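You operate a simulated robot arm through the tools that you are given. There is no shell and no other tool. Be economical: measure what you need, move in short steps, check, and stop when the job is done.

The job below is to be done with a simulated two-armed robot. You get a single attempt, and the scene is never put back.

JOB
Shut the yellow air freshener, put it and the wax jar in the crate and carry that to the bench.
Fine: hold the freshener while you turn its dial; carry the crate with both hands. Set down upright: what you pick out, wax jar.

It is judged by the outcome, as a careful person would: the job done as asked, and still so three seconds after it is handed in. It fails if anything else is knocked over, pushed out of place, dropped, spilled or broken.

ROBOT AND FRAMES
Two 7-joint arms with two-finger parallel grippers on one trunk, on a base that drives. Base frame: it is fixed to the floor where the robot stands at the start and does not move with it; the origin is under the middle of the robot, x ahead of it, y to its left, z up. Lengths are in cm, angles in degrees, forces in N, time in s.
The left shoulder is at the start at [7, 13, 122.2], the right one opposite. With the tool pointing down near the work surface each hand reaches from about 10 to 48 cm from the robot's upright axis, wherever it stands, measured 20 degrees to its own side. Places, roughly: inside of the grey crate [50, -60, 80]; seat of the padded bench [-170, 0, 50]; yellow freshener dial [50, -20, 90]. Payload 1.57 kg a hand.
Tool frame (each hand has its own): the origin (TCP) lies between the finger pads and is the grasp point; the fingertips stand 3 cm ahead of it; z points along the fingers, y is the line along which they close. Largest opening 8 cm; finger width 1.7, thickness 1.2; the body of the gripper, 4 by 8.2 cm, starts 8 cm behind the TCP.
Orientation is told as [roll, pitch, yaw] about the base's x, y, z axes, in that order, counted from this pose: with the fingers straight down and closing along the base's y, the tool's x points along the base's -x, its y along +y and its z along -z.

CONTROLS
- The arms move only by the tool move_arm. It takes "left_targets", "right_targets" or both (then of equal length, played together; a hand with none holds still); each is a list of rows, each a list of 7 numbers: the closure, from 0 (fully open) to 1 (shut), then the shift along the tool's x, y, z in units of 50 mm (1.0 is 50 mm), then the turn, a rotation vector about the tool's x, y, z in units of 5 degrees (1.0 is 5 degrees). In form: [[fingers, x, y, z, ax, ay, az], ...]. A call has 1 to 12 rows; each row shifts and turns the commanded pose from where the row before left it, along the tool's axes as they then stand. A call with a number of a shift or a turn outside -1 to 1 is refused whole. Each row takes 0.2 s and may step no farther than 5 cm and 8.6 degrees from the row before; otherwise, or with a gripper value out of range, the whole call is refused. Where a pose cannot be reached the arm comes as near as it can. A force on the tool above 40 N (or 10 N above the force at the start of the call, whichever is more), or a blocked arm, ends the call early, and 0.2 s more pass. The fingers move at their own pace (about 10.8 cm/s each) and stop on an object; they squeeze with about 21 N. The grip force told is the motor's: it shows also when the fingers shut on nothing. Time passes only in rows, and 0.2 s behind the last, so rows that do not move let the fingers close. The reply holds the time, the measured pose of the TCP, the force on the tool along the base axes, the opening and the grip force, in the units named above and with some noise, with the torque about the TCP (base axes, N m) and any sound that the robot's microphone picked up.
- Cameras (640 x 400 px; columns grow to the right, rows downward): "scene" is now at [12.51, -3.37, 143.54]; the picture's right is [-0.40, -0.91, 0.00], its down [-0.66, 0.29, -0.69] and it looks along [0.64, -0.28, -0.72] (base axes); focal length 267 px, centre (320, 200). "left" rides on the left gripper at [7.2, 0.7, -12.2] in its tool frame; the picture's right is [-0.09, 1.00, 0.00], its down [-0.84, -0.08, -0.54] and it looks along [-0.54, -0.05, 0.84] (tool axes); focal length 238 px, centre (320, 200). "right" rides on the right gripper at [7.2, -0.7, -12.2] in its tool frame; the picture's right is [0.09, 1.00, 0.00], its down [-0.84, 0.08, -0.54] and it looks along [-0.54, 0.05, 0.84] (tool axes); focal length 238 px, centre (320, 200). There is no depth. A picture from a camera that has moved, and an enlarged one, comes with that camera's place and axes in the base frame and with its lens.
- snapshot(camera): a new picture of that camera. It takes no simulated time.
- slide_trunk(by): slides the trunk up (or, below 0, down) by that many cm; the arms and the scene camera ride with it, the base frame stays. It gives what a move gives, with no picture.
- base_move(legs): drives the robot by 1 to 6 legs, each [ahead, left, turn to the left] in cm, cm and degrees, along the robot's own axes; the way and the turn of a leg run together, so that a leg with both is an arc; at most 150 cm and 180 degrees a leg. The arms and the cameras ride along, it lands a little off, and it stops where it bumps. It gives what a move gives.
- turn_head(pan, tilt): turns the head with the scene camera to pan (to the left, within 86 degrees either way) and tilt (down, from -29 to 69), counted from straight ahead of the robot. It gives what a move gives.
- zoom(camera, box): a new picture of the part [left, top, right, bottom] of that camera's present view, enlarged. It takes no simulated time.
- finish_job(): hands the job in; it is judged then, once.

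Go step by step. Nothing tells you exact positions but the pictures and the camera data: compare them with the known pose of the tool, close in by small moves and look again before you grip or let go. The budget is 120 turns and 108 pictures, counting those below and the enlarged ones. Unless the task says otherwise, let go and move clear before handing in, and close with one line.

The tools are called after ">>>" as a command line: name --argument value ..., lists and objects as JSON in quotes. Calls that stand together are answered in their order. move_arm: Moves the arms, as the interface text tells. Its arguments: {"type":"object","properties":{"left_targets":{"type":"array","items":{"type":"array","items":{"type":"number"}}},"right_targets":{"type":"array","items":{"type":"array","items":{"type":"number"}}}},"required":[]} The other tools are called the same way: slide_trunk (by) slides the trunk up or down; base_move (legs) drives the base; turn_head (pan, tilt) turns the head that bears the scene camera; snapshot (camera) takes a picture; zoom (camera, box) takes an enlarged picture of a part of a camera's view; finish_job () hands the job in.

At the start:

```text
time: 0.0
left_tool_pos: [33.05, 0.18, 126.7]
left_tcp_rot: [-0.1, -0.2, 0.1]
left_contact_force: [-0.8, 0.4, -0.1]
left_wrist_torque: [-0.02, 0.0, -0.01]
left_grip_width: 7.99
left_gripper_force: 0.1
right_tool_pos: [27.79, -25.73, 123.03]
right_tcp_rot: [0.2, 0.0, 0.0]
right_contact_force: [-0.1, -0.4, -0.4]
right_wrist_torque: [0.0, 0.01, -0.01]
right_grip_width: 8.01
right_gripper_force: 0.0
trunk travel left (down, up): [-85.2, 8.8]
robot x, y, heading: [0.04, 0.54, -0.2]
head pan, tilt: [-23.8, 46.0]
```

scene: 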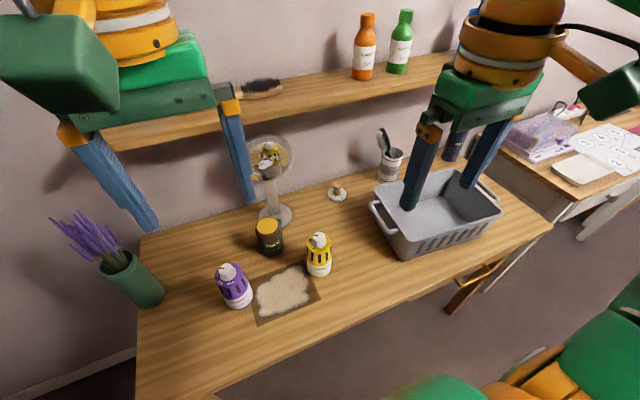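
right: 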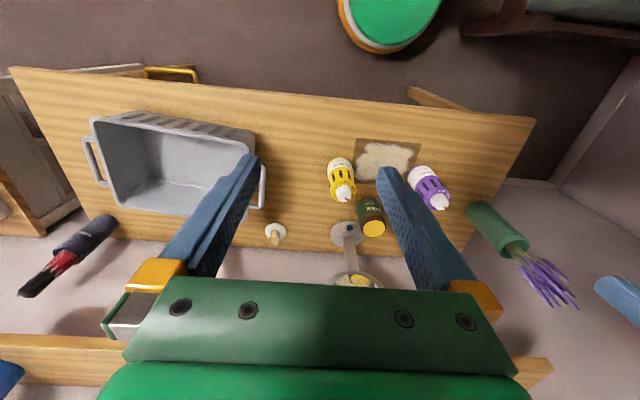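
left: 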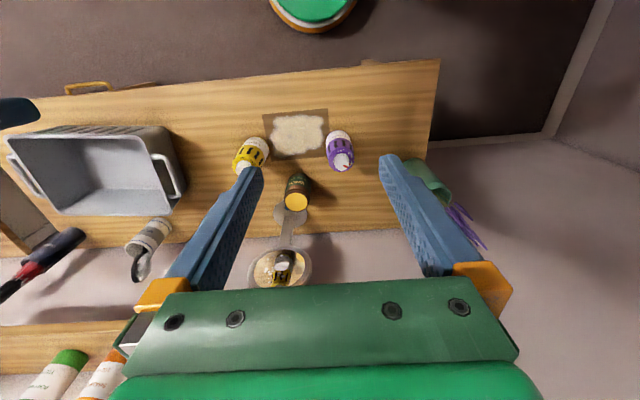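

The table holds a yellow freshener, a purple one, a dark wax jar (probably the one with the yellow lid) and the grey crate. I'll enlarge the picture to see the details of the freshener and the jar.

>>> zoom --camera "scene" --box '[200, 200, 360, 300]'

>>> zoom --camera "right" --box '[260, 130, 480, 290]'

>>> zoom --camera "scene" --box '[320, 110, 560, 260]'

```text
4.00 times, centred on (280, 250) of scene
camera zoom: at [12.51, -3.37, 143.54], right [-0.4, -0.91, 0.0], down [-0.66, 0.29, -0.69], along [0.64, -0.28, -0.72], focal length 1066 px, centre (480, 0)
```

zoom: 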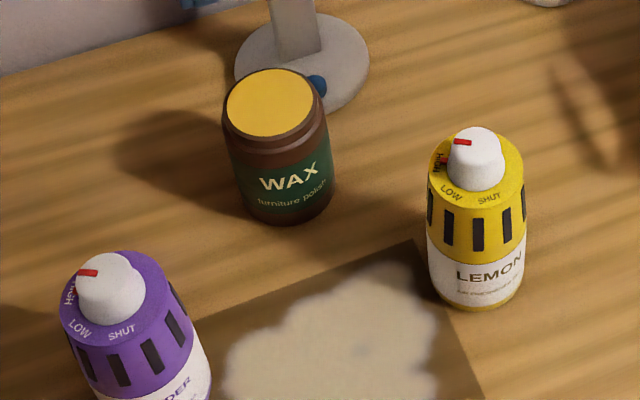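

```text
2.50 times, centred on (370, 210) of right
camera zoom: at [20.48, -26.43, 135.32], right [-0.09, 1.0, 0.0], down [0.84, 0.08, 0.54], along [0.54, 0.05, -0.84], focal length 596 px, centre (195, 175)
```

zoom: 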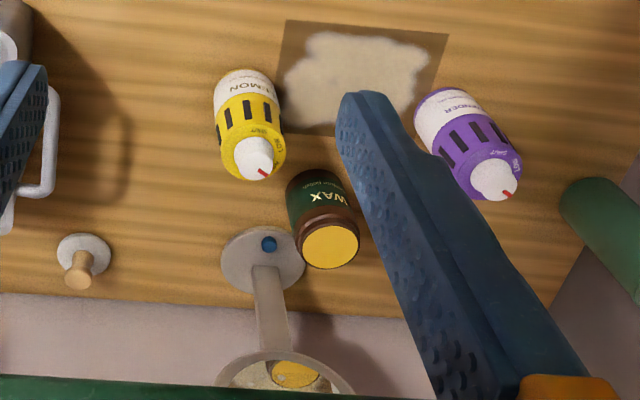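

```text
2.67 times, centred on (440, 185) of scene
camera zoom: at [12.51, -3.37, 143.54], right [-0.4, -0.91, 0.0], down [-0.66, 0.29, -0.69], along [0.64, -0.28, -0.72], focal length 711 px, centre (0, 240)
```

zoom: 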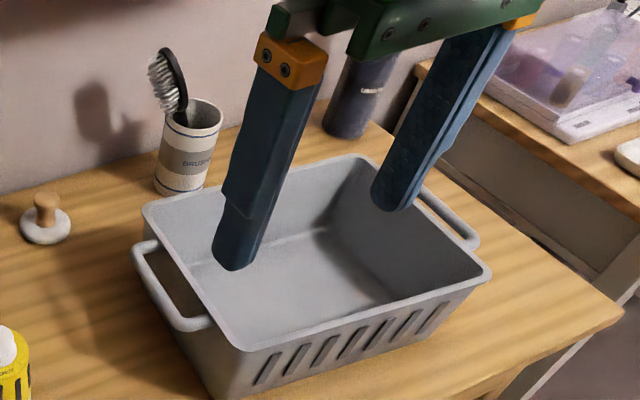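

The freshener's dial points at HIGH. SHUT lies counter-clockwise from it, past LOW. Before driving closer I'll look down at the table edge and the robot's own base.

>>> turn_head --pan -30 --tilt 69

>>> snapshot --camera "scene"

>>> turn_head --pan -80 --tilt 35

>>> snapshot --camera "scene"

>>> turn_head --pan 60 --tilt 35

>>> snapshot --camera "scene"

```text
time: 0.9
left_tool_pos: [33.15, 0.18, 126.12]
left_tcp_rot: [-0.2, 0.0, 0.2]
left_contact_force: [0.3, 0.9, 0.4]
left_wrist_torque: [0.01, -0.03, -0.01]
left_grip_width: 8.01
left_gripper_force: 0.0
right_tool_pos: [27.82, -25.79, 122.36]
right_tcp_rot: [0.1, 0.0, 0.1]
right_contact_force: [0.9, 0.4, -0.4]
right_wrist_torque: [0.02, 0.0, 0.0]
right_grip_width: 7.99
right_gripper_force: 0.1
trunk travel left (down, up): [-85.2, 8.8]
robot x, y, heading: [0.2, -0.21, -0.1]
head pan, tilt: [-30.0, 68.8]
```

```text
101 pictures are left
camera scene: at [10.0, -2.91, 140.8], right [-0.5, -0.87, 0.0], down [-0.81, 0.47, -0.36], along [0.31, -0.18, -0.93], focal length 267 px, centre (320, 200)
```

scene: 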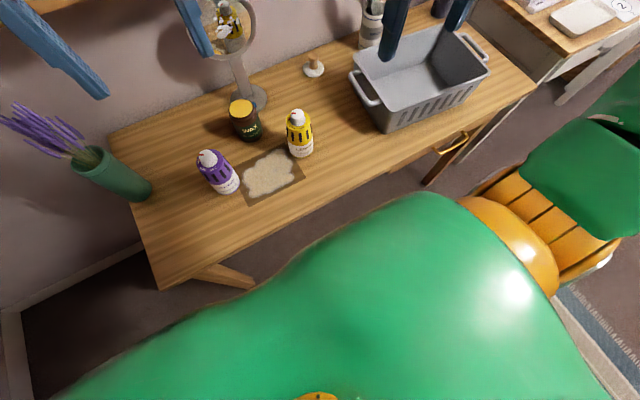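

```text
time: 2.0
left_tool_pos: [33.11, 0.14, 126.12]
left_tcp_rot: [-0.1, 0.0, 0.1]
left_contact_force: [-0.3, 0.1, -0.5]
left_wrist_torque: [-0.01, -0.03, -0.02]
left_grip_width: 8.02
left_gripper_force: 0.1
right_tool_pos: [27.76, -25.8, 122.33]
right_tcp_rot: [0.1, 0.1, 0.0]
right_contact_force: [0.5, 0.2, -0.1]
right_wrist_torque: [0.04, -0.01, 0.0]
right_grip_width: 8.01
right_gripper_force: 0.0
trunk travel left (down, up): [-85.2, 8.8]
robot x, y, heading: [0.02, -0.21, -0.0]
head pan, tilt: [-80.0, 35.0]
```

```text
100 pictures are left
camera scene: at [6.68, -8.77, 145.16], right [-0.98, -0.17, 0.0], down [-0.1, 0.57, -0.82], along [0.14, -0.81, -0.57], focal length 267 px, centre (320, 200)
```

scene: 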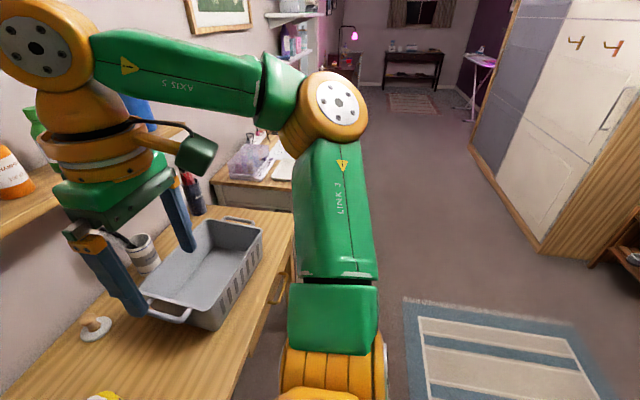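

```text
time: 4.3
left_tool_pos: [33.06, -0.02, 126.14]
left_tcp_rot: [-0.1, 0.0, 0.1]
left_contact_force: [-0.1, -0.7, 0.2]
left_wrist_torque: [-0.01, 0.02, -0.01]
left_grip_width: 7.99
left_gripper_force: 0.0
right_tool_pos: [27.84, -25.76, 122.36]
right_tcp_rot: [0.1, 0.0, -0.1]
right_contact_force: [-0.7, 0.7, -0.4]
right_wrist_torque: [-0.04, 0.02, -0.01]
right_grip_width: 8.03
right_gripper_force: 0.0
trunk travel left (down, up): [-85.2, 8.8]
robot x, y, heading: [0.12, 0.06, 0.2]
head pan, tilt: [60.0, 35.0]
```

```text
99 pictures are left
camera scene: at [9.56, 7.51, 145.17], right [0.87, -0.5, 0.0], down [-0.29, -0.5, -0.82], along [0.41, 0.71, -0.57], focal length 267 px, centre (320, 200)
```

scene: 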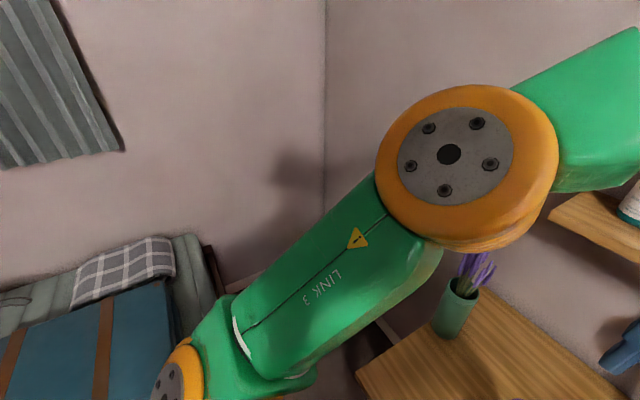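

The path is clear. I'll shift right so the freshener lies dead ahead, then go forward a little.

>>> base_move --legs '[[0, -17, 0], [8, 0, 0]]'

>>> turn_head --pan 0 --tilt 55

>>> snapshot --camera "scene"

>>> snapshot --camera "left"

>>> snapshot --camera "right"

```text
time: 6.4
left_tool_pos: [40.3, -17.28, 126.34]
left_tcp_rot: [-0.2, -0.4, -0.2]
left_contact_force: [-0.2, 0.0, -0.6]
left_wrist_torque: [0.0, -0.06, -0.01]
left_grip_width: 8.0
left_gripper_force: 0.2
right_tool_pos: [34.96, -43.26, 122.61]
right_tcp_rot: [0.0, -0.4, -0.2]
right_contact_force: [-0.7, -0.6, -0.5]
right_wrist_torque: [-0.02, -0.09, 0.0]
right_grip_width: 8.0
right_gripper_force: 0.0
trunk travel left (down, up): [-85.2, 8.8]
robot x, y, heading: [8.18, -17.28, -0.1]
head pan, tilt: [60.0, 35.0]
```

```text
time: 7.7
left_tool_pos: [41.17, -17.52, 125.56]
left_tcp_rot: [-0.2, 0.1, -0.1]
left_contact_force: [-0.1, 0.6, 0.6]
left_wrist_torque: [0.0, 0.01, 0.01]
left_grip_width: 8.0
left_gripper_force: 0.0
right_tool_pos: [35.71, -43.28, 121.83]
right_tcp_rot: [0.0, 0.0, -0.2]
right_contact_force: [0.2, -0.3, 0.2]
right_wrist_torque: [0.0, -0.03, -0.02]
right_grip_width: 7.98
right_gripper_force: 0.0
trunk travel left (down, up): [-85.2, 8.8]
robot x, y, heading: [7.91, -17.38, -0.2]
head pan, tilt: [0.0, 55.0]
```

```text
98 pictures are left
camera scene: at [20.34, -17.62, 142.35], right [0.0, -1.0, 0.0], down [-0.82, 0.0, -0.57], along [0.57, 0.0, -0.82], focal length 267 px, centre (320, 200)
```

scene: 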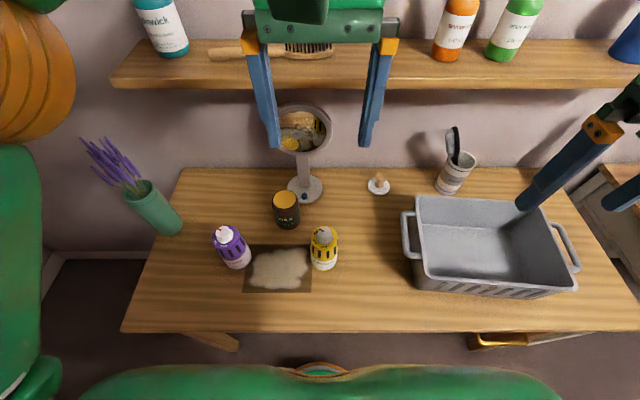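

```text
97 pictures are left
camera left: at [34.02, -16.79, 137.67], right [0.09, 1.0, 0.0], down [0.84, -0.08, 0.54], along [0.54, -0.05, -0.84], focal length 238 px, centre (320, 200)
```

left: 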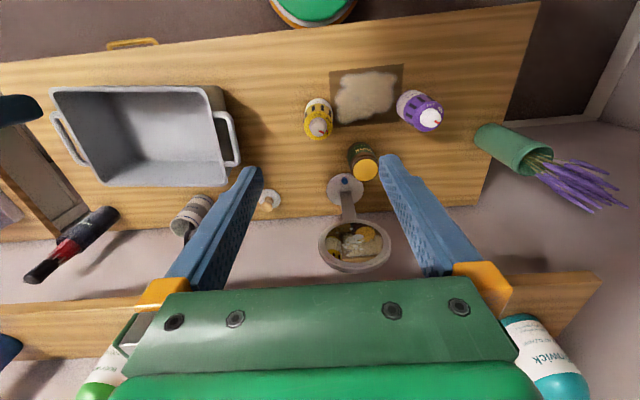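

```text
96 pictures are left
camera right: at [28.43, -43.98, 134.08], right [-0.09, 1.0, 0.0], down [0.84, 0.07, 0.54], along [0.54, 0.05, -0.84], focal length 238 px, centre (320, 200)
```

right: 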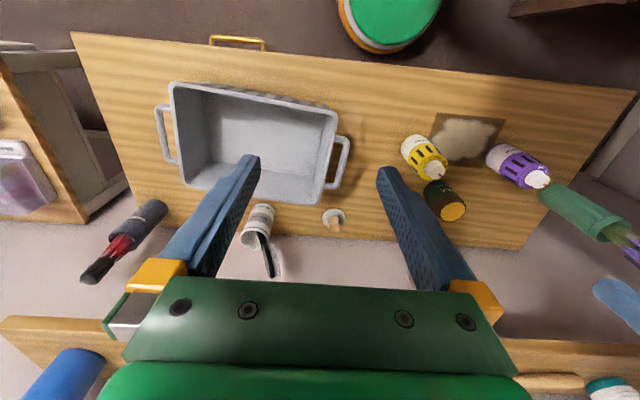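

The robot now stands at about (8, -17), the dial is near (47.6, -19, 90) and the tabletop is near z = 76. I'll bring the left hand above the freshener to look at the dial, and turn the right hand toward a slanted grip from the front right.

>>> move_arm --left_targets '[[0, -0.26, -0.06, 0.7, 0, 0, 0], [0, -0.26, -0.06, 0.7, 0, 0, 0], [0, -0.26, -0.06, 0.7, 0, 0, 0], [0, -0.26, -0.06, 0.7, 0, 0, 0], [0, -0.26, -0.06, 0.7, 0, 0, 0], [0, 0, 0, 0, 0, 0, 0]]' --right_targets '[[0, 0, 0, 0.7, 0, 0, -1], [0, 0, 0, 0.7, 0, 0, -1], [0, 0, 0, 0.7, 0, 0, -1], [0, 0, 0, 0.7, 0, 0, -1], [0, 0, 0, 0.7, 0, 0, -1], [0, 0, 0, 0, 0, 0, -1]]'

>>> zoom --camera "left" --box '[200, 60, 440, 210]'

```text
time: 9.1
left_tool_pos: [48.04, -18.71, 107.95]
left_tcp_rot: [-0.1, -0.1, -0.1]
left_contact_force: [-0.5, 0.4, -0.7]
left_wrist_torque: [-0.01, -0.04, 0.0]
left_grip_width: 7.98
left_gripper_force: 0.2
right_tool_pos: [35.66, -43.67, 103.99]
right_tcp_rot: [0.0, 0.0, 29.9]
right_contact_force: [-0.1, 0.1, 0.0]
right_wrist_torque: [-0.02, -0.01, 0.01]
right_grip_width: 8.02
right_gripper_force: 0.1
trunk travel left (down, up): [-85.2, 8.8]
robot x, y, heading: [8.16, -17.89, -0.3]
head pan, tilt: [0.0, 55.0]
```

```text
2.67 times, centred on (320, 135) of left
camera zoom: at [40.77, -18.16, 120.04], right [0.09, 1.0, 0.0], down [0.84, -0.08, 0.54], along [0.54, -0.05, -0.84], focal length 636 px, centre (320, 373)
```

zoom: 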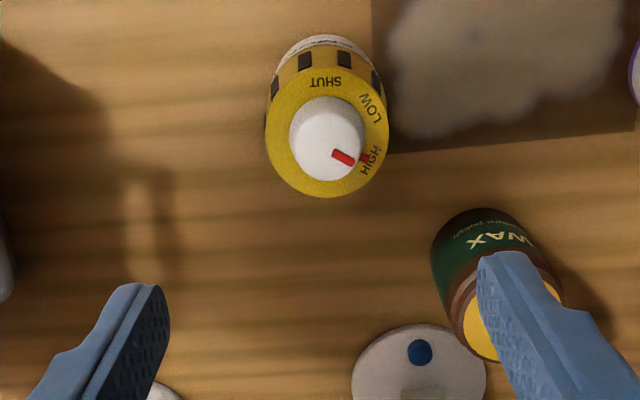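

The dial axis is at about (47.5, -18.4). HIGH points at about 57° from +x, LOW at about 120° and SHUT at about 180° (toward the robot), so the dial needs roughly 123° counter-clockwise. Next I tilt the right hand and measure heights.

>>> move_arm --right_targets '[[0, 0, 0, 0, 0, -1, 0], [0, 0, 0, 0, 0, -1, 0], [0, 0, 0, 0, 0, -1, 0], [0, 0, 0, 0, 0, -1, 0], [0, 0, 0, 0, 0, -1, 0], [0, 0, 0, 0, 0, -1, 0], [0, 0, 0, 0, 0, -1, 0], [0, 0, 0, 0, 0, -1, 0], [0, 0, 0, 0, 0, -1, 0], [0, 0, 0, 0, 0, -1, 0]]'

>>> zoom --camera "scene" --box '[260, 180, 420, 280]'

>>> snapshot --camera "right"

```text
time: 11.3
left_tool_pos: [47.88, -18.99, 108.09]
left_tcp_rot: [-0.1, 0.0, -0.2]
left_contact_force: [-0.4, 0.6, -0.6]
left_wrist_torque: [-0.01, -0.01, 0.01]
left_grip_width: 8.01
left_gripper_force: 0.0
right_tool_pos: [42.07, -39.27, 107.11]
right_tcp_rot: [0.0, -50.1, 29.8]
right_contact_force: [-0.5, -0.8, 0.5]
right_wrist_torque: [0.0, 0.01, -0.02]
right_grip_width: 8.0
right_gripper_force: 0.0
right hand out of reach, approached as far as the arm can: row 5, 6, 7, 8, 9, 10
trunk travel left (down, up): [-85.2, 8.8]
robot x, y, heading: [8.14, -17.73, -0.1]
head pan, tilt: [0.0, 55.0]
```

```text
4.00 times, centred on (340, 230) of scene
camera zoom: at [20.41, -17.63, 142.34], right [0.0, -1.0, 0.0], down [-0.82, 0.0, -0.57], along [0.57, 0.0, -0.82], focal length 1066 px, centre (240, 80)
```

zoom: 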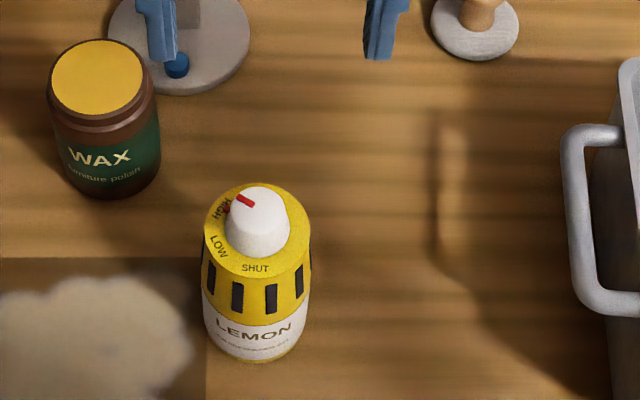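

```text
93 pictures are left
camera right: at [30.11, -46.71, 109.47], right [-0.55, 0.84, -0.07], down [0.07, 0.13, 0.99], along [0.84, 0.54, -0.13], focal length 238 px, centre (320, 200)
```

right: 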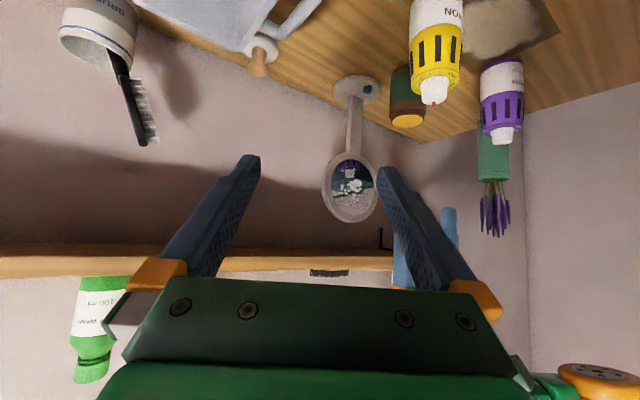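

The dial top is at about z = 91 and the body top about 87.3; the body is about 6.1 cm wide. The right hand was too close to its shoulder, so I'll bring it forward toward the freshener, still standing off.

>>> move_arm --right_targets '[[0, 0.247, 0.503, 0.459, 0, 0, 0], [0, 0.247, 0.503, 0.459, 0, 0, 0], [0, 0.247, 0.503, 0.459, 0, 0, 0], [0, 0.247, 0.503, 0.459, 0, 0, 0], [0, 0.247, 0.503, 0.459, 0, 0, 0]]'

```text
time: 12.5
left_tool_pos: [47.92, -18.96, 107.93]
left_tcp_rot: [-0.1, 0.0, -0.2]
left_contact_force: [0.1, 0.6, 0.2]
left_wrist_torque: [0.01, 0.02, -0.02]
left_grip_width: 7.98
left_gripper_force: 0.1
right_tool_pos: [43.98, -32.31, 100.86]
right_tcp_rot: [0.3, -49.8, 29.7]
right_contact_force: [1.0, 0.0, -0.6]
right_wrist_torque: [0.01, 0.05, 0.02]
right_grip_width: 7.98
right_gripper_force: 0.0
right hand out of reach, approached as far as the arm can: row 1, 2, 3, 4, 5
trunk travel left (down, up): [-85.2, 8.8]
robot x, y, heading: [8.49, -17.43, -0.2]
head pan, tilt: [0.0, 55.0]
```

>>> move_arm --right_targets '[[0, -0.16, 0.14, 0.54, 0, 0, 0], [0, -0.16, 0.14, 0.54, 0, 0, 0], [0, -0.16, 0.14, 0.54, 0, 0, 0], [0, -0.16, 0.14, 0.54, 0, 0, 0], [0, 0, 0, 0, 0, 0, 0]]'

>>> snapshot --camera "scene"

```text
time: 13.7
left_tool_pos: [48.06, -18.97, 107.98]
left_tcp_rot: [-0.1, -0.3, 0.1]
left_contact_force: [13.1, 4.9, 2.5]
left_wrist_torque: [0.02, -0.43, 0.68]
left_grip_width: 7.54
left_gripper_force: 0.1
right_tool_pos: [52.44, -25.69, 100.9]
right_tcp_rot: [0.2, -49.6, 29.7]
right_contact_force: [-14.3, -5.4, -3.6]
right_wrist_torque: [0.16, -0.73, 0.46]
right_grip_width: 8.01
right_gripper_force: 0.0
right hand out of reach, approached as far as the arm can: row 1, 2, 3, 4
trunk travel left (down, up): [-85.2, 8.8]
robot x, y, heading: [8.15, -17.38, -0.3]
head pan, tilt: [0.0, 55.0]
```

```text
92 pictures are left
camera scene: at [20.42, -17.67, 142.34], right [0.0, -1.0, 0.0], down [-0.82, 0.0, -0.57], along [0.57, 0.0, -0.82], focal length 267 px, centre (320, 200)
```

scene: 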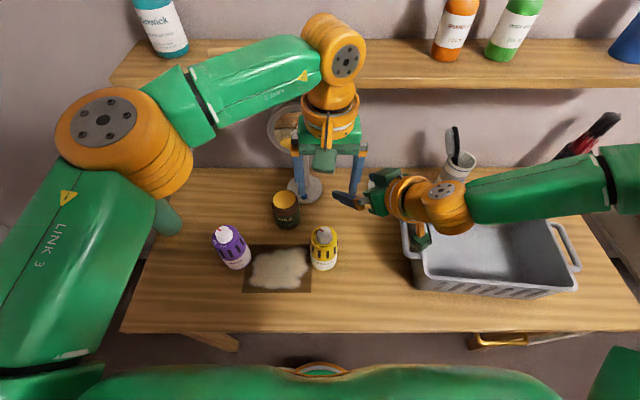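

The hands touched lightly, because the right arm can't take that slant. I'll reverse the moves and come in more from the right instead, with less tilt.

>>> move_arm --right_targets '[[0, 0.16, -0.14, -0.54, 0, 0, 0], [0, 0.16, -0.14, -0.54, 0, 0, 0], [0, 0.16, -0.14, -0.54, 0, 0, 0], [0, 0.16, -0.14, -0.54, 0, 0, 0], [0, -0.247, -0.503, -0.459, 0, 0, 0], [0, -0.247, -0.503, -0.459, 0, 0, 0], [0, -0.247, -0.503, -0.459, 0, 0, 0], [0, -0.247, -0.503, -0.459, 0, 0, 0], [0, -0.247, -0.503, -0.459, 0, 0, 0]]'

>>> move_arm --right_targets '[[0, 0, 0, 0, 0, 1, 0], [0, 0, 0, 0, 0, 1, 0], [0, 0, 0, 0, 0, 1, 0], [0, 0, 0, 0, 0, 1, 0], [0, 0, 0, 0, 0, 1, 0], [0, 0, 0, 0, 0, 1, 0], [0, 0, 0, 0, 0, 1, 0], [0, 0, 0, 0, 0, 1, 0], [0, 0, 0, 0, 0, 1, 0], [0, 0, 0, 0, 0, 1, 0]]'

>>> snapshot --camera "scene"

```text
time: 15.7
left_tool_pos: [47.99, -18.97, 107.99]
left_tcp_rot: [-0.2, 0.0, -0.1]
left_contact_force: [0.6, -0.5, -0.4]
left_wrist_torque: [0.03, -0.01, 0.0]
left_grip_width: 7.99
left_gripper_force: 0.0
right_tool_pos: [47.03, -47.14, 117.44]
right_tcp_rot: [0.2, -50.1, 29.6]
right_contact_force: [-0.6, -0.2, -0.5]
right_wrist_torque: [-0.07, -0.02, 0.02]
right_grip_width: 8.0
right_gripper_force: 0.1
right hand out of reach, approached as far as the arm can: row 4
trunk travel left (down, up): [-85.2, 8.8]
robot x, y, heading: [8.11, -17.43, -0.2]
head pan, tilt: [0.0, 55.0]
```

```text
time: 17.9
left_tool_pos: [47.96, -18.9, 107.98]
left_tcp_rot: [-0.1, 0.0, 0.0]
left_contact_force: [0.3, 0.1, -0.5]
left_wrist_torque: [0.02, 0.0, -0.01]
left_grip_width: 8.02
left_gripper_force: 0.0
right_tool_pos: [48.41, -47.33, 116.74]
right_tcp_rot: [0.7, -43.3, 29.8]
right_contact_force: [-1.7, 0.8, -0.3]
right_wrist_torque: [0.0, 0.02, -0.01]
right_grip_width: 7.99
right_gripper_force: 0.1
right hand out of reach, approached as far as the arm can: row 2, 3, 4, 5, 6, 7, 8, 9, 10
trunk travel left (down, up): [-85.2, 8.8]
robot x, y, heading: [8.27, -17.81, -0.2]
head pan, tilt: [0.0, 55.0]
```

```text
91 pictures are left
camera scene: at [20.42, -17.65, 142.34], right [0.0, -1.0, 0.0], down [-0.82, 0.0, -0.57], along [0.57, 0.0, -0.82], focal length 267 px, centre (320, 200)
```

scene: 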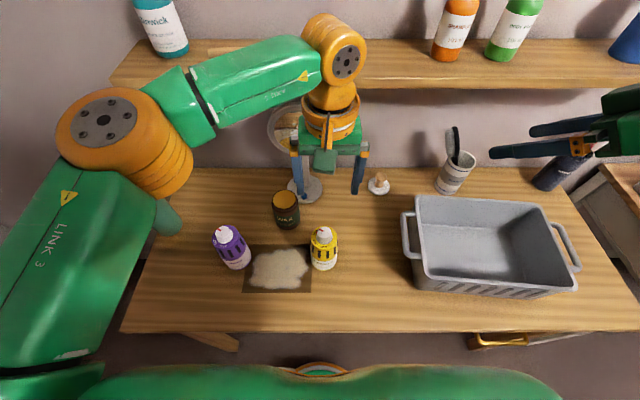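

>>> move_arm --right_targets '[[0, 0.4, 0.2, 0.2, 0, 0, 0], [0, 0.4, 0.2, 0.2, 0, 0, 0], [0, 0.4, 0.2, 0.2, 0, 0.5, 0], [0, 0.3, 0.2, 0.2, 0, 1, 0], [0, 0.3, 0.2, 0.2, 0, 1, 0], [0, 0.3, 0.2, 0.2, 0, 1, 0], [0, 0.2, 0.1, 0.1, 0, 1, 0], [0, 0, 0, 0.1, 0, 1, 0], [0, 0, 0, 0, 0, 1, 0], [0, 0, 0, 0, 0, 1, 0]]'

>>> snapshot --camera "scene"

```text
time: 20.1
left_tool_pos: [47.92, -18.94, 108.03]
left_tcp_rot: [-0.1, 0.1, -0.1]
left_contact_force: [-0.7, -0.2, -0.4]
left_wrist_torque: [0.02, 0.04, -0.05]
left_grip_width: 8.01
left_gripper_force: 0.0
right_tool_pos: [38.99, -47.72, 93.46]
right_tcp_rot: [2.7, -11.2, 30.0]
right_contact_force: [0.6, -0.1, 0.0]
right_wrist_torque: [0.0, 0.0, -0.02]
right_grip_width: 8.01
right_gripper_force: 0.1
right hand out of reach, approached as far as the arm can: row 5, 6, 7, 8, 9, 10
trunk travel left (down, up): [-85.2, 8.8]
robot x, y, heading: [7.97, -17.37, -0.1]
head pan, tilt: [0.0, 55.0]
```

```text
90 pictures are left
camera scene: at [20.44, -17.68, 142.34], right [0.0, -1.0, 0.0], down [-0.82, 0.0, -0.57], along [0.57, 0.0, -0.82], focal length 267 px, centre (320, 200)
```

scene: 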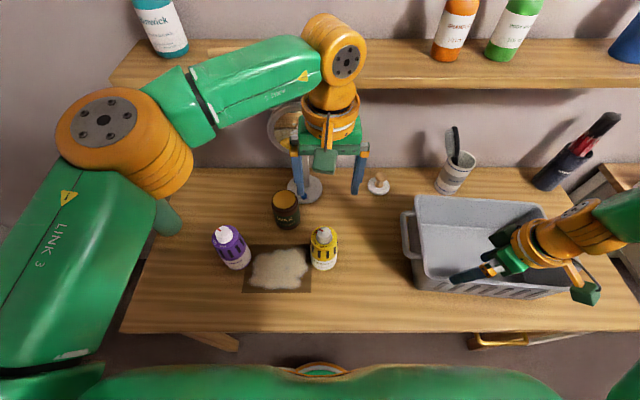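

>>> move_arm --right_targets '[[0, 0, 0, -0.7, 0, 0, 0], [0, 0, 0, -0.7, 0, 0, 0], [0, 0, 0, -0.7, 0, 0, 0], [0, 0, 0, -0.7, 0, 0, 0], [0, 0, 0, 0, 0, 1, 0], [0, 0, 0, 0, 0, 1, 0]]'

>>> snapshot --camera "scene"

```text
time: 21.5
left_tool_pos: [47.89, -18.93, 107.98]
left_tcp_rot: [-0.1, 0.0, -0.2]
left_contact_force: [0.6, -0.9, 0.4]
left_wrist_torque: [0.0, -0.03, -0.01]
left_grip_width: 7.99
left_gripper_force: 0.0
right_tool_pos: [37.76, -48.85, 92.31]
right_tcp_rot: [3.5, -8.0, 30.1]
right_contact_force: [0.1, -0.2, -0.1]
right_wrist_torque: [0.0, 0.02, 0.01]
right_grip_width: 7.99
right_gripper_force: 0.0
right hand out of reach, approached as far as the arm can: row 1, 2, 3, 4, 5, 6
trunk travel left (down, up): [-85.2, 8.8]
robot x, y, heading: [7.77, -17.3, -0.2]
head pan, tilt: [0.0, 55.0]
```

```text
89 pictures are left
camera scene: at [20.45, -17.67, 142.34], right [0.0, -1.0, 0.0], down [-0.82, 0.0, -0.57], along [0.57, 0.0, -0.82], focal length 267 px, centre (320, 200)
```

scene: 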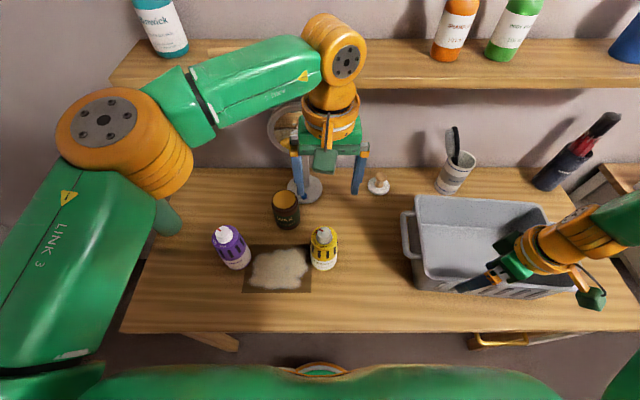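

>>> turn_head --pan -60 --tilt 45

>>> snapshot --camera "scene"

```text
time: 22.8
left_tool_pos: [47.97, -18.92, 108.0]
left_tcp_rot: [-0.1, 0.0, -0.2]
left_contact_force: [0.4, 0.2, -1.0]
left_wrist_torque: [-0.02, 0.04, -0.02]
left_grip_width: 7.98
left_gripper_force: 0.0
right_tool_pos: [37.78, -48.93, 92.18]
right_tcp_rot: [3.5, -8.1, 30.2]
right_contact_force: [0.2, -0.3, -1.1]
right_wrist_torque: [-0.01, -0.01, -0.01]
right_grip_width: 8.01
right_gripper_force: 0.0
trunk travel left (down, up): [-85.2, 8.8]
robot x, y, heading: [7.87, -17.52, -0.4]
head pan, tilt: [-60.0, 45.0]
```

```text
88 pictures are left
camera scene: at [17.27, -24.67, 143.68], right [-0.87, -0.5, 0.0], down [-0.35, 0.61, -0.71], along [0.35, -0.61, -0.71], focal length 267 px, centre (320, 200)
```

scene: 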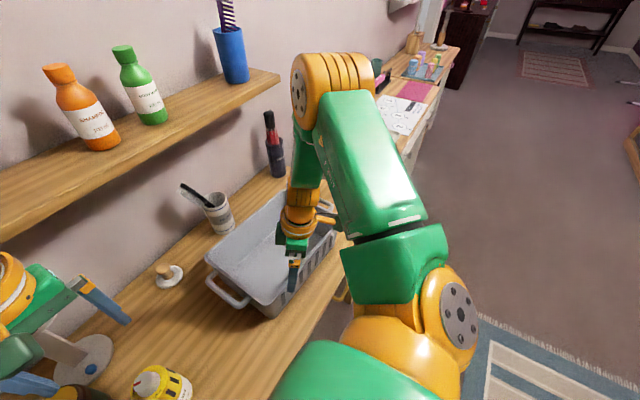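

>>> move_arm --right_targets '[[0, -0.4, 0.2, -0.4, 0, 0, 0], [0, -0.4, 0.2, -0.4, 0, 0, 0], [0, -0.3, 0.2, -0.6, 0, 0, 0], [0, -0.3, 0.2, -0.6, 0, 0, 0], [0, -0.3, 0.2, -0.6, 0, 0, 0], [0, -0.3, 0.2, -0.6, 0, 0, 0]]'

```text
time: 24.2
left_tool_pos: [47.9, -18.94, 107.97]
left_tcp_rot: [-0.2, 0.0, -0.1]
left_contact_force: [0.1, 0.5, 0.7]
left_wrist_torque: [0.03, 0.02, -0.01]
left_grip_width: 7.99
left_gripper_force: 0.1
right_tool_pos: [36.83, -48.96, 93.67]
right_tcp_rot: [3.7, -8.7, 30.2]
right_contact_force: [0.7, -0.4, -0.5]
right_wrist_torque: [-0.03, 0.03, 0.02]
right_grip_width: 8.01
right_gripper_force: 0.0
right hand out of reach, approached as far as the arm can: row 1, 2, 3, 4, 5, 6
trunk travel left (down, up): [-85.2, 8.8]
robot x, y, heading: [7.91, -17.59, -0.2]
head pan, tilt: [-60.0, 45.0]
```

>>> move_arm --right_targets '[[0, 0, 0, -0.2, 0, 0, 1], [0, 0, 0, -0.2, 0, 0, 1], [0, 0, 0, -0.2, 0, 0, 1], [0, 0, 0, -0.2, 0, 0, 1], [0, 0, 0, -0.2, 0, 0, 1], [0, 0, 0, -0.2, 0, 0, 1]]'

```text
time: 25.6
left_tool_pos: [47.89, -19.03, 108.05]
left_tcp_rot: [-0.1, 0.0, 0.0]
left_contact_force: [-0.6, 0.3, 0.1]
left_wrist_torque: [0.02, 0.0, 0.0]
left_grip_width: 8.01
left_gripper_force: 0.1
right_tool_pos: [34.68, -51.65, 96.19]
right_tcp_rot: [7.1, -5.4, 0.0]
right_contact_force: [0.2, 0.0, 0.1]
right_wrist_torque: [0.0, 0.02, 0.03]
right_grip_width: 8.0
right_gripper_force: 0.1
right hand out of reach, approached as far as the arm can: row 1, 2, 3, 4, 5, 6
trunk travel left (down, up): [-85.2, 8.8]
robot x, y, heading: [8.15, -17.17, -0.2]
head pan, tilt: [-60.0, 45.0]
```

>>> move_arm --right_targets '[[0, -0.8, 0.1, -0.3, 0, 0, 0], [0, -0.8, 0.1, -0.3, 0, 0, 0], [0, -0.8, 0.1, -0.3, 0, 0, 0], [0, -0.5, 0.3, -0.3, 0, 0, 0], [0, 0, 0.5, -0.3, 0, 0, 0], [0, 0, 0.3, -0.3, 0, 0, 0]]'

>>> snapshot --camera "scene"

```text
time: 27.0
left_tool_pos: [47.94, -18.97, 108.0]
left_tcp_rot: [-0.2, 0.0, -0.2]
left_contact_force: [-0.1, -0.6, -0.3]
left_wrist_torque: [0.0, -0.02, -0.01]
left_grip_width: 8.01
left_gripper_force: 0.0
right_tool_pos: [44.34, -57.35, 97.92]
right_tcp_rot: [7.2, -5.3, 0.1]
right_contact_force: [-1.2, -0.3, 0.3]
right_wrist_torque: [0.02, -0.03, 0.0]
right_grip_width: 7.98
right_gripper_force: 0.0
right hand out of reach, approached as far as the arm can: row 1, 2, 3, 4, 5, 6
trunk travel left (down, up): [-85.2, 8.8]
robot x, y, heading: [8.24, -17.65, -0.2]
head pan, tilt: [-60.0, 45.0]
```

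```text
87 pictures are left
camera scene: at [17.2, -24.68, 143.69], right [-0.87, -0.5, 0.0], down [-0.35, 0.61, -0.71], along [0.35, -0.61, -0.71], focal length 267 px, centre (320, 200)
```

scene: 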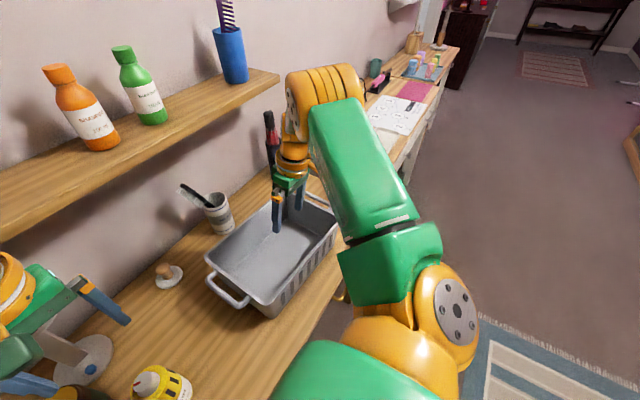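

>>> move_arm --right_targets '[[0, -0.5, -0.5, 0, -0.7, 0.5, 0], [0, -0.5, -0.5, 0, -0.7, 0.5, 0], [0, -0.5, -0.5, -0.3, 0, 0, 0], [0, -0.5, -0.5, -0.3, 0, 0, 0]]'

```text
time: 28.0
left_tool_pos: [47.98, -18.92, 107.94]
left_tcp_rot: [0.0, 0.0, 0.0]
left_contact_force: [-0.5, 0.1, 0.5]
left_wrist_torque: [-0.02, -0.03, -0.02]
left_grip_width: 8.0
left_gripper_force: 0.1
right_tool_pos: [46.24, -59.18, 97.86]
right_tcp_rot: [9.4, -3.6, 0.1]
right_contact_force: [-0.2, -0.2, 0.4]
right_wrist_torque: [0.02, -0.01, 0.0]
right_grip_width: 8.0
right_gripper_force: 0.0
right hand out of reach, approached as far as the arm can: row 1, 2, 3, 4
trunk travel left (down, up): [-85.2, 8.8]
robot x, y, heading: [8.16, -17.69, -0.3]
head pan, tilt: [-60.0, 45.0]
```

>>> move_arm --right_targets '[[0, 0, 0, 0, 0, 0, 0], [0, 0, 0, 0, 0, 0, 0], [0, 0, 0, -0.4, 0, 0, 0], [0, 0, 0, -0.4, 0, 0, 0], [0, 0, 0, -0.4, 0, 0, 0], [0, 0, 0, -0.4, 0, 0, 0]]'

```text
time: 29.4
left_tool_pos: [47.77, -18.82, 108.04]
left_tcp_rot: [-0.1, -0.1, 0.0]
left_contact_force: [-0.2, -0.6, -0.1]
left_wrist_torque: [0.03, -0.03, -0.01]
left_grip_width: 8.03
left_gripper_force: 0.1
right_tool_pos: [45.58, -60.73, 105.72]
right_tcp_rot: [9.3, -3.6, 0.3]
right_contact_force: [-0.2, -0.5, -0.1]
right_wrist_torque: [-0.02, 0.02, 0.01]
right_grip_width: 7.98
right_gripper_force: 0.0
trunk travel left (down, up): [-85.2, 8.8]
robot x, y, heading: [7.95, -17.1, -0.0]
head pan, tilt: [-60.0, 45.0]
```

The right arm is free again. I'll continue up and straighten it.

>>> move_arm --right_targets '[[0, 0, 0, -0.4, 0.6, 0.24, 0], [0, 0, 0, -0.4, 0.6, 0.24, 0], [0, 0, 0, -0.4, 0.6, 0.24, 0], [0, 0, 0, -0.4, 0, 0, 0], [0, 0, 0, -0.4, 0, 0, 0], [0, 0.2, 0.4, 0, 0, 0, 0], [0, 0.2, 0.4, 0, 0, 0, 0], [0, 0.2, 0.4, 0, 0, 0, 0], [0, 0.2, 0.4, 0, 0, 0, 0], [0, 0.2, 0.4, 0, 0, 0, 0]]'

>>> snapshot --camera "scene"

```text
time: 31.6
left_tool_pos: [48.05, -18.89, 107.99]
left_tcp_rot: [-0.1, 0.1, -0.1]
left_contact_force: [1.3, 0.1, 0.5]
left_wrist_torque: [-0.01, -0.01, 0.01]
left_grip_width: 7.98
left_gripper_force: 0.1
right_tool_pos: [45.92, -59.21, 116.93]
right_tcp_rot: [0.5, 0.1, 0.6]
right_contact_force: [-0.7, -0.5, 0.3]
right_wrist_torque: [0.01, 0.01, 0.01]
right_grip_width: 8.01
right_gripper_force: 0.1
right hand out of reach, approached as far as the arm can: row 2, 3, 5, 6, 7, 8, 9, 10
trunk travel left (down, up): [-85.2, 8.8]
robot x, y, heading: [8.24, -17.24, -0.3]
head pan, tilt: [-60.0, 45.0]
```

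```text
86 pictures are left
camera scene: at [17.26, -24.68, 143.68], right [-0.87, -0.5, 0.0], down [-0.35, 0.61, -0.71], along [0.35, -0.61, -0.71], focal length 267 px, centre (320, 200)
```

scene: 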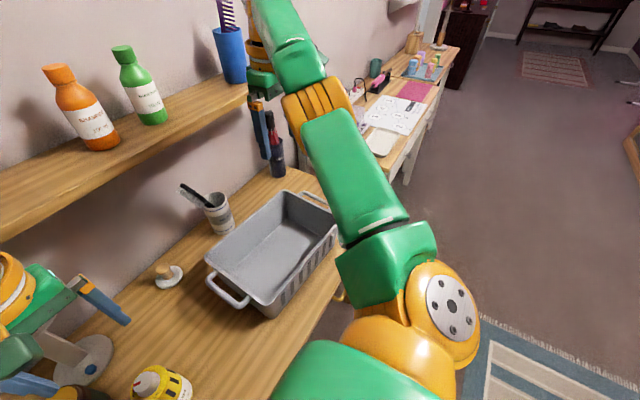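

>>> move_arm --right_targets '[[0, 0.4, 0, 0, 0, 0, 0], [0, 0.4, 0, 0, 0, 0, 0], [0, 0.4, 0, 0, 0, 0, 0], [0, 0.4, 0, 0, 0, 0, 0], [0, 0.4, 0, 0, 0, 0, 0], [0, 0.4, 0, 0, 0, 0, 0]]'

>>> snapshot --camera "scene"

```text
time: 33.0
left_tool_pos: [47.95, -18.96, 107.85]
left_tcp_rot: [-0.1, 0.0, -0.1]
left_contact_force: [0.9, -0.1, -0.6]
left_wrist_torque: [0.03, 0.0, -0.01]
left_grip_width: 8.0
left_gripper_force: 0.1
right_tool_pos: [40.42, -64.0, 119.21]
right_tcp_rot: [0.3, 0.0, 0.6]
right_contact_force: [-0.1, -0.6, 0.3]
right_wrist_torque: [-0.01, 0.0, 0.02]
right_grip_width: 8.0
right_gripper_force: 0.2
right hand out of reach, approached as far as the arm can: row 1, 2, 3, 4, 5, 6
trunk travel left (down, up): [-85.2, 8.8]
robot x, y, heading: [8.28, -17.59, -0.3]
head pan, tilt: [-60.0, 45.0]
```

```text
85 pictures are left
camera scene: at [17.23, -24.74, 143.68], right [-0.87, -0.5, 0.0], down [-0.35, 0.61, -0.71], along [0.35, -0.61, -0.71], focal length 267 px, centre (320, 200)
```

scene: 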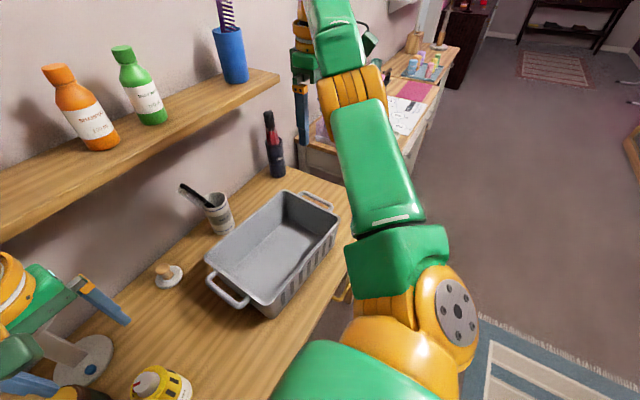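

>>> move_arm --right_targets '[[0, 0, 0, 0.2, -1, 0, 0], [0, 0, 0, 0.2, -1, 0, 0], [0, 0, 0, 0.2, -1, 0, 0], [0, 0, 0, 0.2, -1, 0, 0], [0, 0, 0, 0.2, -1, 0, 0], [0, 0, 0, 0.2, -1, 0, 0], [0, 0, 0, 0.2, -1, 0, 0], [0, 0, 0, 0.2, -1, 0, 0]]'

>>> snapshot --camera "scene"

```text
time: 34.8
left_tool_pos: [47.93, -18.95, 108.04]
left_tcp_rot: [-0.1, 0.0, -0.1]
left_contact_force: [0.3, -0.2, 0.5]
left_wrist_torque: [0.01, 0.0, -0.04]
left_grip_width: 7.99
left_gripper_force: 0.1
right_tool_pos: [39.74, -60.34, 116.6]
right_tcp_rot: [17.8, -0.2, 0.6]
right_contact_force: [-0.3, 0.2, 0.2]
right_wrist_torque: [0.02, -0.02, -0.01]
right_grip_width: 7.97
right_gripper_force: 0.0
right hand out of reach, approached as far as the arm can: row 1, 2, 3, 4, 5, 6, 7, 8
trunk travel left (down, up): [-85.2, 8.8]
robot x, y, heading: [7.9, -17.66, -0.4]
head pan, tilt: [-60.0, 45.0]
```

```text
84 pictures are left
camera scene: at [17.26, -24.66, 143.68], right [-0.87, -0.5, 0.0], down [-0.35, 0.61, -0.71], along [0.35, -0.61, -0.71], focal length 267 px, centre (320, 200)
```

scene: 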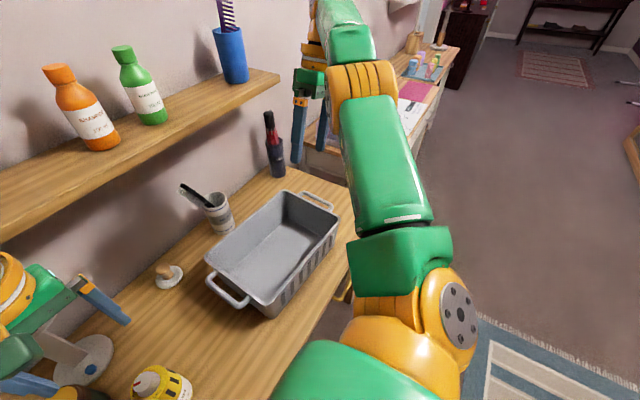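

The right wrist is at a bend limit. I'll let its tool point forward to relieve the wrist, and move the left hand out of the way to its own side.

>>> move_arm --left_targets '[[0, 0.2, 0.6, -0.3, 0, 0, 0], [0, 0.2, 0.6, -0.3, 0, 0, 0], [0, 0.2, 0.6, -0.3, 0, 0, 0], [0, 0.2, 0.6, -0.3, 0, 0, 0], [0, 0.2, 0.6, -0.3, 0, 0, 0], [0, 0, 0, 0, 0, 0, 0], [0, 0, 0, 0, 0, 0, 0], [0, 0, 0, 0, 0, 0, 0], [0, 0, 0, 0, 0, 0, 0]]' --right_targets '[[0, 0, 0, 0, 0.9, -1, 0], [0, 0, 0, 0, 0.9, -1, 0], [0, 0, 0, 0, 0.9, -1, 0], [0, 0, 0, 0, 0.9, -1, 0], [0, 0, 0, 0, 0, -1, 0], [0, 0, 0, 0, 0, -1, 0], [0, 0, 0, 0, 0, -1, 0], [0, 0, 0, 0, 0, -1, 0], [0, 0, 0, 0, 0, -1, 0]]'

>>> snapshot --camera "scene"

```text
time: 36.8
left_tool_pos: [42.5, -3.88, 115.8]
left_tcp_rot: [-0.1, -0.1, -0.1]
left_contact_force: [-0.5, 0.9, -0.1]
left_wrist_torque: [0.0, 0.0, 0.0]
left_grip_width: 7.99
left_gripper_force: 0.2
right_tool_pos: [41.81, -66.45, 116.62]
right_tcp_rot: [0.1, -45.1, -2.7]
right_contact_force: [0.1, 0.0, 0.0]
right_wrist_torque: [0.01, 0.01, -0.02]
right_grip_width: 7.99
right_gripper_force: 0.0
right hand out of reach, approached as far as the arm can: row 1, 2, 3, 4
trunk travel left (down, up): [-85.2, 8.8]
robot x, y, heading: [8.27, -17.61, 0.1]
head pan, tilt: [-60.0, 45.0]
```

```text
83 pictures are left
camera scene: at [17.16, -24.71, 143.69], right [-0.87, -0.5, 0.0], down [-0.35, 0.61, -0.71], along [0.35, -0.61, -0.71], focal length 267 px, centre (320, 200)
```

scene: 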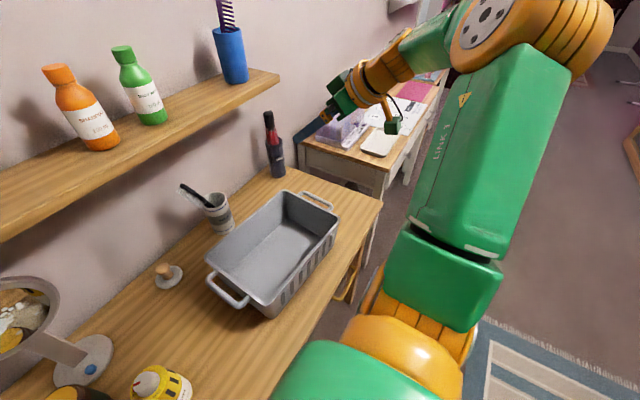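

The right elbow has swung back into its good posture. I'll bring the hand left with small steps.

>>> move_arm --right_targets '[[0, 0.15, 0.76, 0.23, 0, 0, 0], [0, 0.15, 0.76, 0.23, 0, 0, 0], [0, 0.15, 0.76, 0.23, 0, 0, 0], [0, 0.15, 0.76, 0.23, 0, 0, 0], [0, 0.15, 0.76, 0.23, 0, 0, 0], [0, 0.15, 0.76, 0.23, 0, 0, 0], [0, 0.15, 0.76, 0.23, 0, 0, 0], [0, 0.15, 0.76, 0.23, 0, 0, 0]]'

>>> snapshot --camera "scene"

```text
time: 38.6
left_tool_pos: [42.74, -3.78, 115.73]
left_tcp_rot: [-0.2, 0.2, -0.1]
left_contact_force: [0.6, -0.3, -1.0]
left_wrist_torque: [-0.05, 0.01, 0.04]
left_grip_width: 8.0
left_gripper_force: 0.1
right_tool_pos: [47.26, -36.91, 106.21]
right_tcp_rot: [-0.1, -44.7, -2.6]
right_contact_force: [0.5, -0.1, -0.8]
right_wrist_torque: [0.01, 0.03, -0.03]
right_grip_width: 8.02
right_gripper_force: 0.1
right hand out of reach, approached as far as the arm can: row 4, 6, 7
trunk travel left (down, up): [-85.2, 8.8]
robot x, y, heading: [7.83, -17.66, -0.3]
head pan, tilt: [-60.0, 45.0]
```

```text
82 pictures are left
camera scene: at [17.43, -24.48, 143.68], right [-0.87, -0.5, 0.0], down [-0.35, 0.61, -0.71], along [0.35, -0.61, -0.71], focal length 267 px, centre (320, 200)
```

scene: 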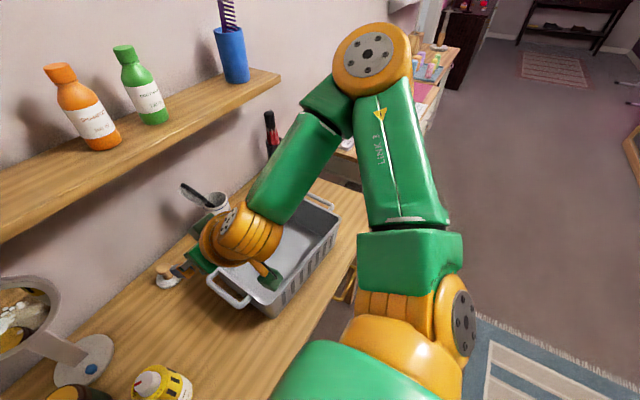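

I'll give the right arm more room by raising the trunk and backing up a few cm.

>>> slide_trunk --by 8

>>> base_move --legs '[[-4, 0, 0]]'

>>> turn_head --pan 0 --tilt 55

```text
time: 39.8
left_tool_pos: [42.53, -3.86, 123.82]
left_tcp_rot: [-0.1, 0.0, 0.0]
left_contact_force: [-0.2, -0.4, -1.0]
left_wrist_torque: [-0.01, -0.01, 0.02]
left_grip_width: 7.99
left_gripper_force: 0.1
right_tool_pos: [47.13, -37.04, 114.16]
right_tcp_rot: [0.1, -44.8, -2.7]
right_contact_force: [-1.2, 0.2, 0.0]
right_wrist_torque: [0.02, 0.02, 0.0]
right_grip_width: 8.02
right_gripper_force: 0.2
trunk travel left (down, up): [-93.2, 0.8]
robot x, y, heading: [8.2, -17.56, -0.4]
head pan, tilt: [-60.0, 45.0]
```

```text
time: 40.7
left_tool_pos: [39.45, -3.93, 123.54]
left_tcp_rot: [-0.1, 0.5, -0.1]
left_contact_force: [1.3, -1.0, 0.2]
left_wrist_torque: [-0.01, 0.07, -0.01]
left_grip_width: 7.97
left_gripper_force: 0.1
right_tool_pos: [43.81, -37.07, 113.87]
right_tcp_rot: [0.0, -44.3, -2.6]
right_contact_force: [0.5, 0.2, -1.0]
right_wrist_torque: [0.02, 0.03, -0.02]
right_grip_width: 8.0
right_gripper_force: 0.0
trunk travel left (down, up): [-93.2, 0.8]
robot x, y, heading: [3.94, -17.38, -0.5]
head pan, tilt: [-60.0, 45.0]
```

```text
time: 42.0
left_tool_pos: [38.6, -3.97, 123.2]
left_tcp_rot: [-0.1, 0.0, -0.1]
left_contact_force: [-0.4, -0.2, 0.6]
left_wrist_torque: [-0.01, 0.01, 0.02]
left_grip_width: 8.01
left_gripper_force: 0.0
right_tool_pos: [43.26, -37.11, 113.41]
right_tcp_rot: [0.1, -44.8, -2.7]
right_contact_force: [-0.2, -0.2, -0.2]
right_wrist_torque: [-0.05, 0.0, 0.0]
right_grip_width: 8.0
right_gripper_force: 0.1
trunk travel left (down, up): [-93.2, 0.8]
robot x, y, heading: [4.07, -17.62, -0.1]
head pan, tilt: [0.0, 55.0]
```

>>> move_arm --right_targets '[[0, 0.45, 0.33, 0.3, 0, 0, 0], [0, 0.45, 0.33, 0.3, 0, 0, 0], [0, 0.45, 0.33, 0.3, 0, 0, 0], [0, 0.45, 0.33, 0.3, 0, 0, 0], [0, 0.45, 0.33, 0.3, 0, 0, 0], [0, 0.45, 0.33, 0.3, 0, 0, 0]]'

>>> move_arm --right_targets '[[0, 0, 0, 0, -0.65, 0, -0.65], [0, 0, 0, 0, -0.65, 0, -0.65], [0, 0, 0, 0, -0.65, 0, -0.65], [0, 0, 0, 0, -0.65, 0, -0.65], [0, 0, 0, 0, -0.65, 0, -0.65], [0, 0, 0, 0, -0.65, 0, -0.65]]'

>>> snapshot --camera "scene"

```text
time: 43.4
left_tool_pos: [38.5, -3.86, 123.19]
left_tcp_rot: [-0.2, 0.0, 0.0]
left_contact_force: [0.5, 0.0, 0.2]
left_wrist_torque: [-0.02, 0.01, -0.01]
left_grip_width: 8.01
left_gripper_force: 0.0
right_tool_pos: [41.55, -33.98, 105.54]
right_tcp_rot: [0.1, -44.8, -2.7]
right_contact_force: [0.8, 0.0, 0.6]
right_wrist_torque: [0.07, -0.01, 0.01]
right_grip_width: 8.01
right_gripper_force: 0.0
right hand out of reach, approached as far as the arm can: row 3, 4, 5, 6
trunk travel left (down, up): [-93.2, 0.8]
robot x, y, heading: [3.83, -17.47, -0.2]
head pan, tilt: [0.0, 55.0]
```

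```text
time: 44.8
left_tool_pos: [38.54, -3.98, 123.14]
left_tcp_rot: [-0.2, 0.0, -0.1]
left_contact_force: [0.0, -0.5, -0.2]
left_wrist_torque: [-0.02, 0.02, -0.02]
left_grip_width: 8.02
left_gripper_force: 0.0
right_tool_pos: [42.04, -33.79, 107.16]
right_tcp_rot: [0.2, -44.9, 24.7]
right_contact_force: [-0.2, 0.5, -0.9]
right_wrist_torque: [0.03, -0.01, -0.01]
right_grip_width: 8.0
right_gripper_force: 0.1
right hand out of reach, approached as far as the arm can: row 1, 2, 3
trunk travel left (down, up): [-93.2, 0.8]
robot x, y, heading: [3.91, -17.63, -0.2]
head pan, tilt: [0.0, 55.0]
```

```text
81 pictures are left
camera scene: at [16.41, -17.66, 150.34], right [0.0, -1.0, 0.0], down [-0.82, 0.0, -0.57], along [0.57, 0.0, -0.82], focal length 267 px, centre (320, 200)
```

scene: 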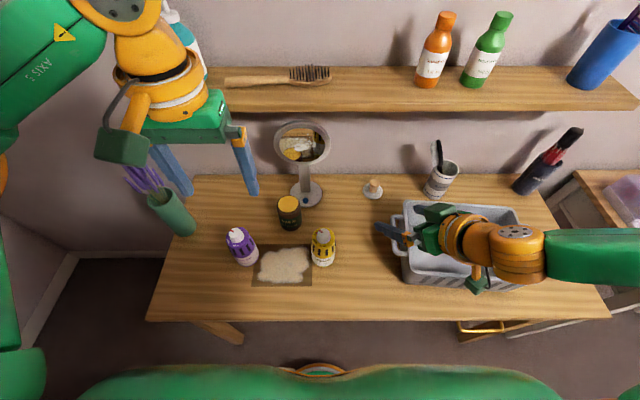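

>>> move_arm --right_targets '[[0, 0, 0, 0, -0.7, 0, -0.7], [0, 0, 0, 0, -0.7, 0, -0.7], [0, 0, 0, 0, -0.7, 0, -0.7], [0, 0, 0, 0, -0.7, 0, -0.7], [0, 0, 0, 0, -0.7, 0, -0.7], [0, 0, 0, 0, -0.7, 0, -0.7], [0, 0, 0, 0, -0.7, 0, -0.7]]'

```text
time: 46.4
left_tool_pos: [38.66, -3.92, 123.19]
left_tcp_rot: [-0.2, -0.1, -0.2]
left_contact_force: [0.3, -0.3, 1.5]
left_wrist_torque: [-0.03, -0.01, -0.04]
left_grip_width: 8.02
left_gripper_force: 0.1
right_tool_pos: [42.1, -33.62, 106.97]
right_tcp_rot: [0.2, -44.9, 59.4]
right_contact_force: [0.5, 0.3, -0.9]
right_wrist_torque: [-0.02, 0.0, 0.01]
right_grip_width: 7.98
right_gripper_force: 0.1
trunk travel left (down, up): [-93.2, 0.8]
robot x, y, heading: [3.74, -17.48, -0.2]
head pan, tilt: [0.0, 55.0]
```

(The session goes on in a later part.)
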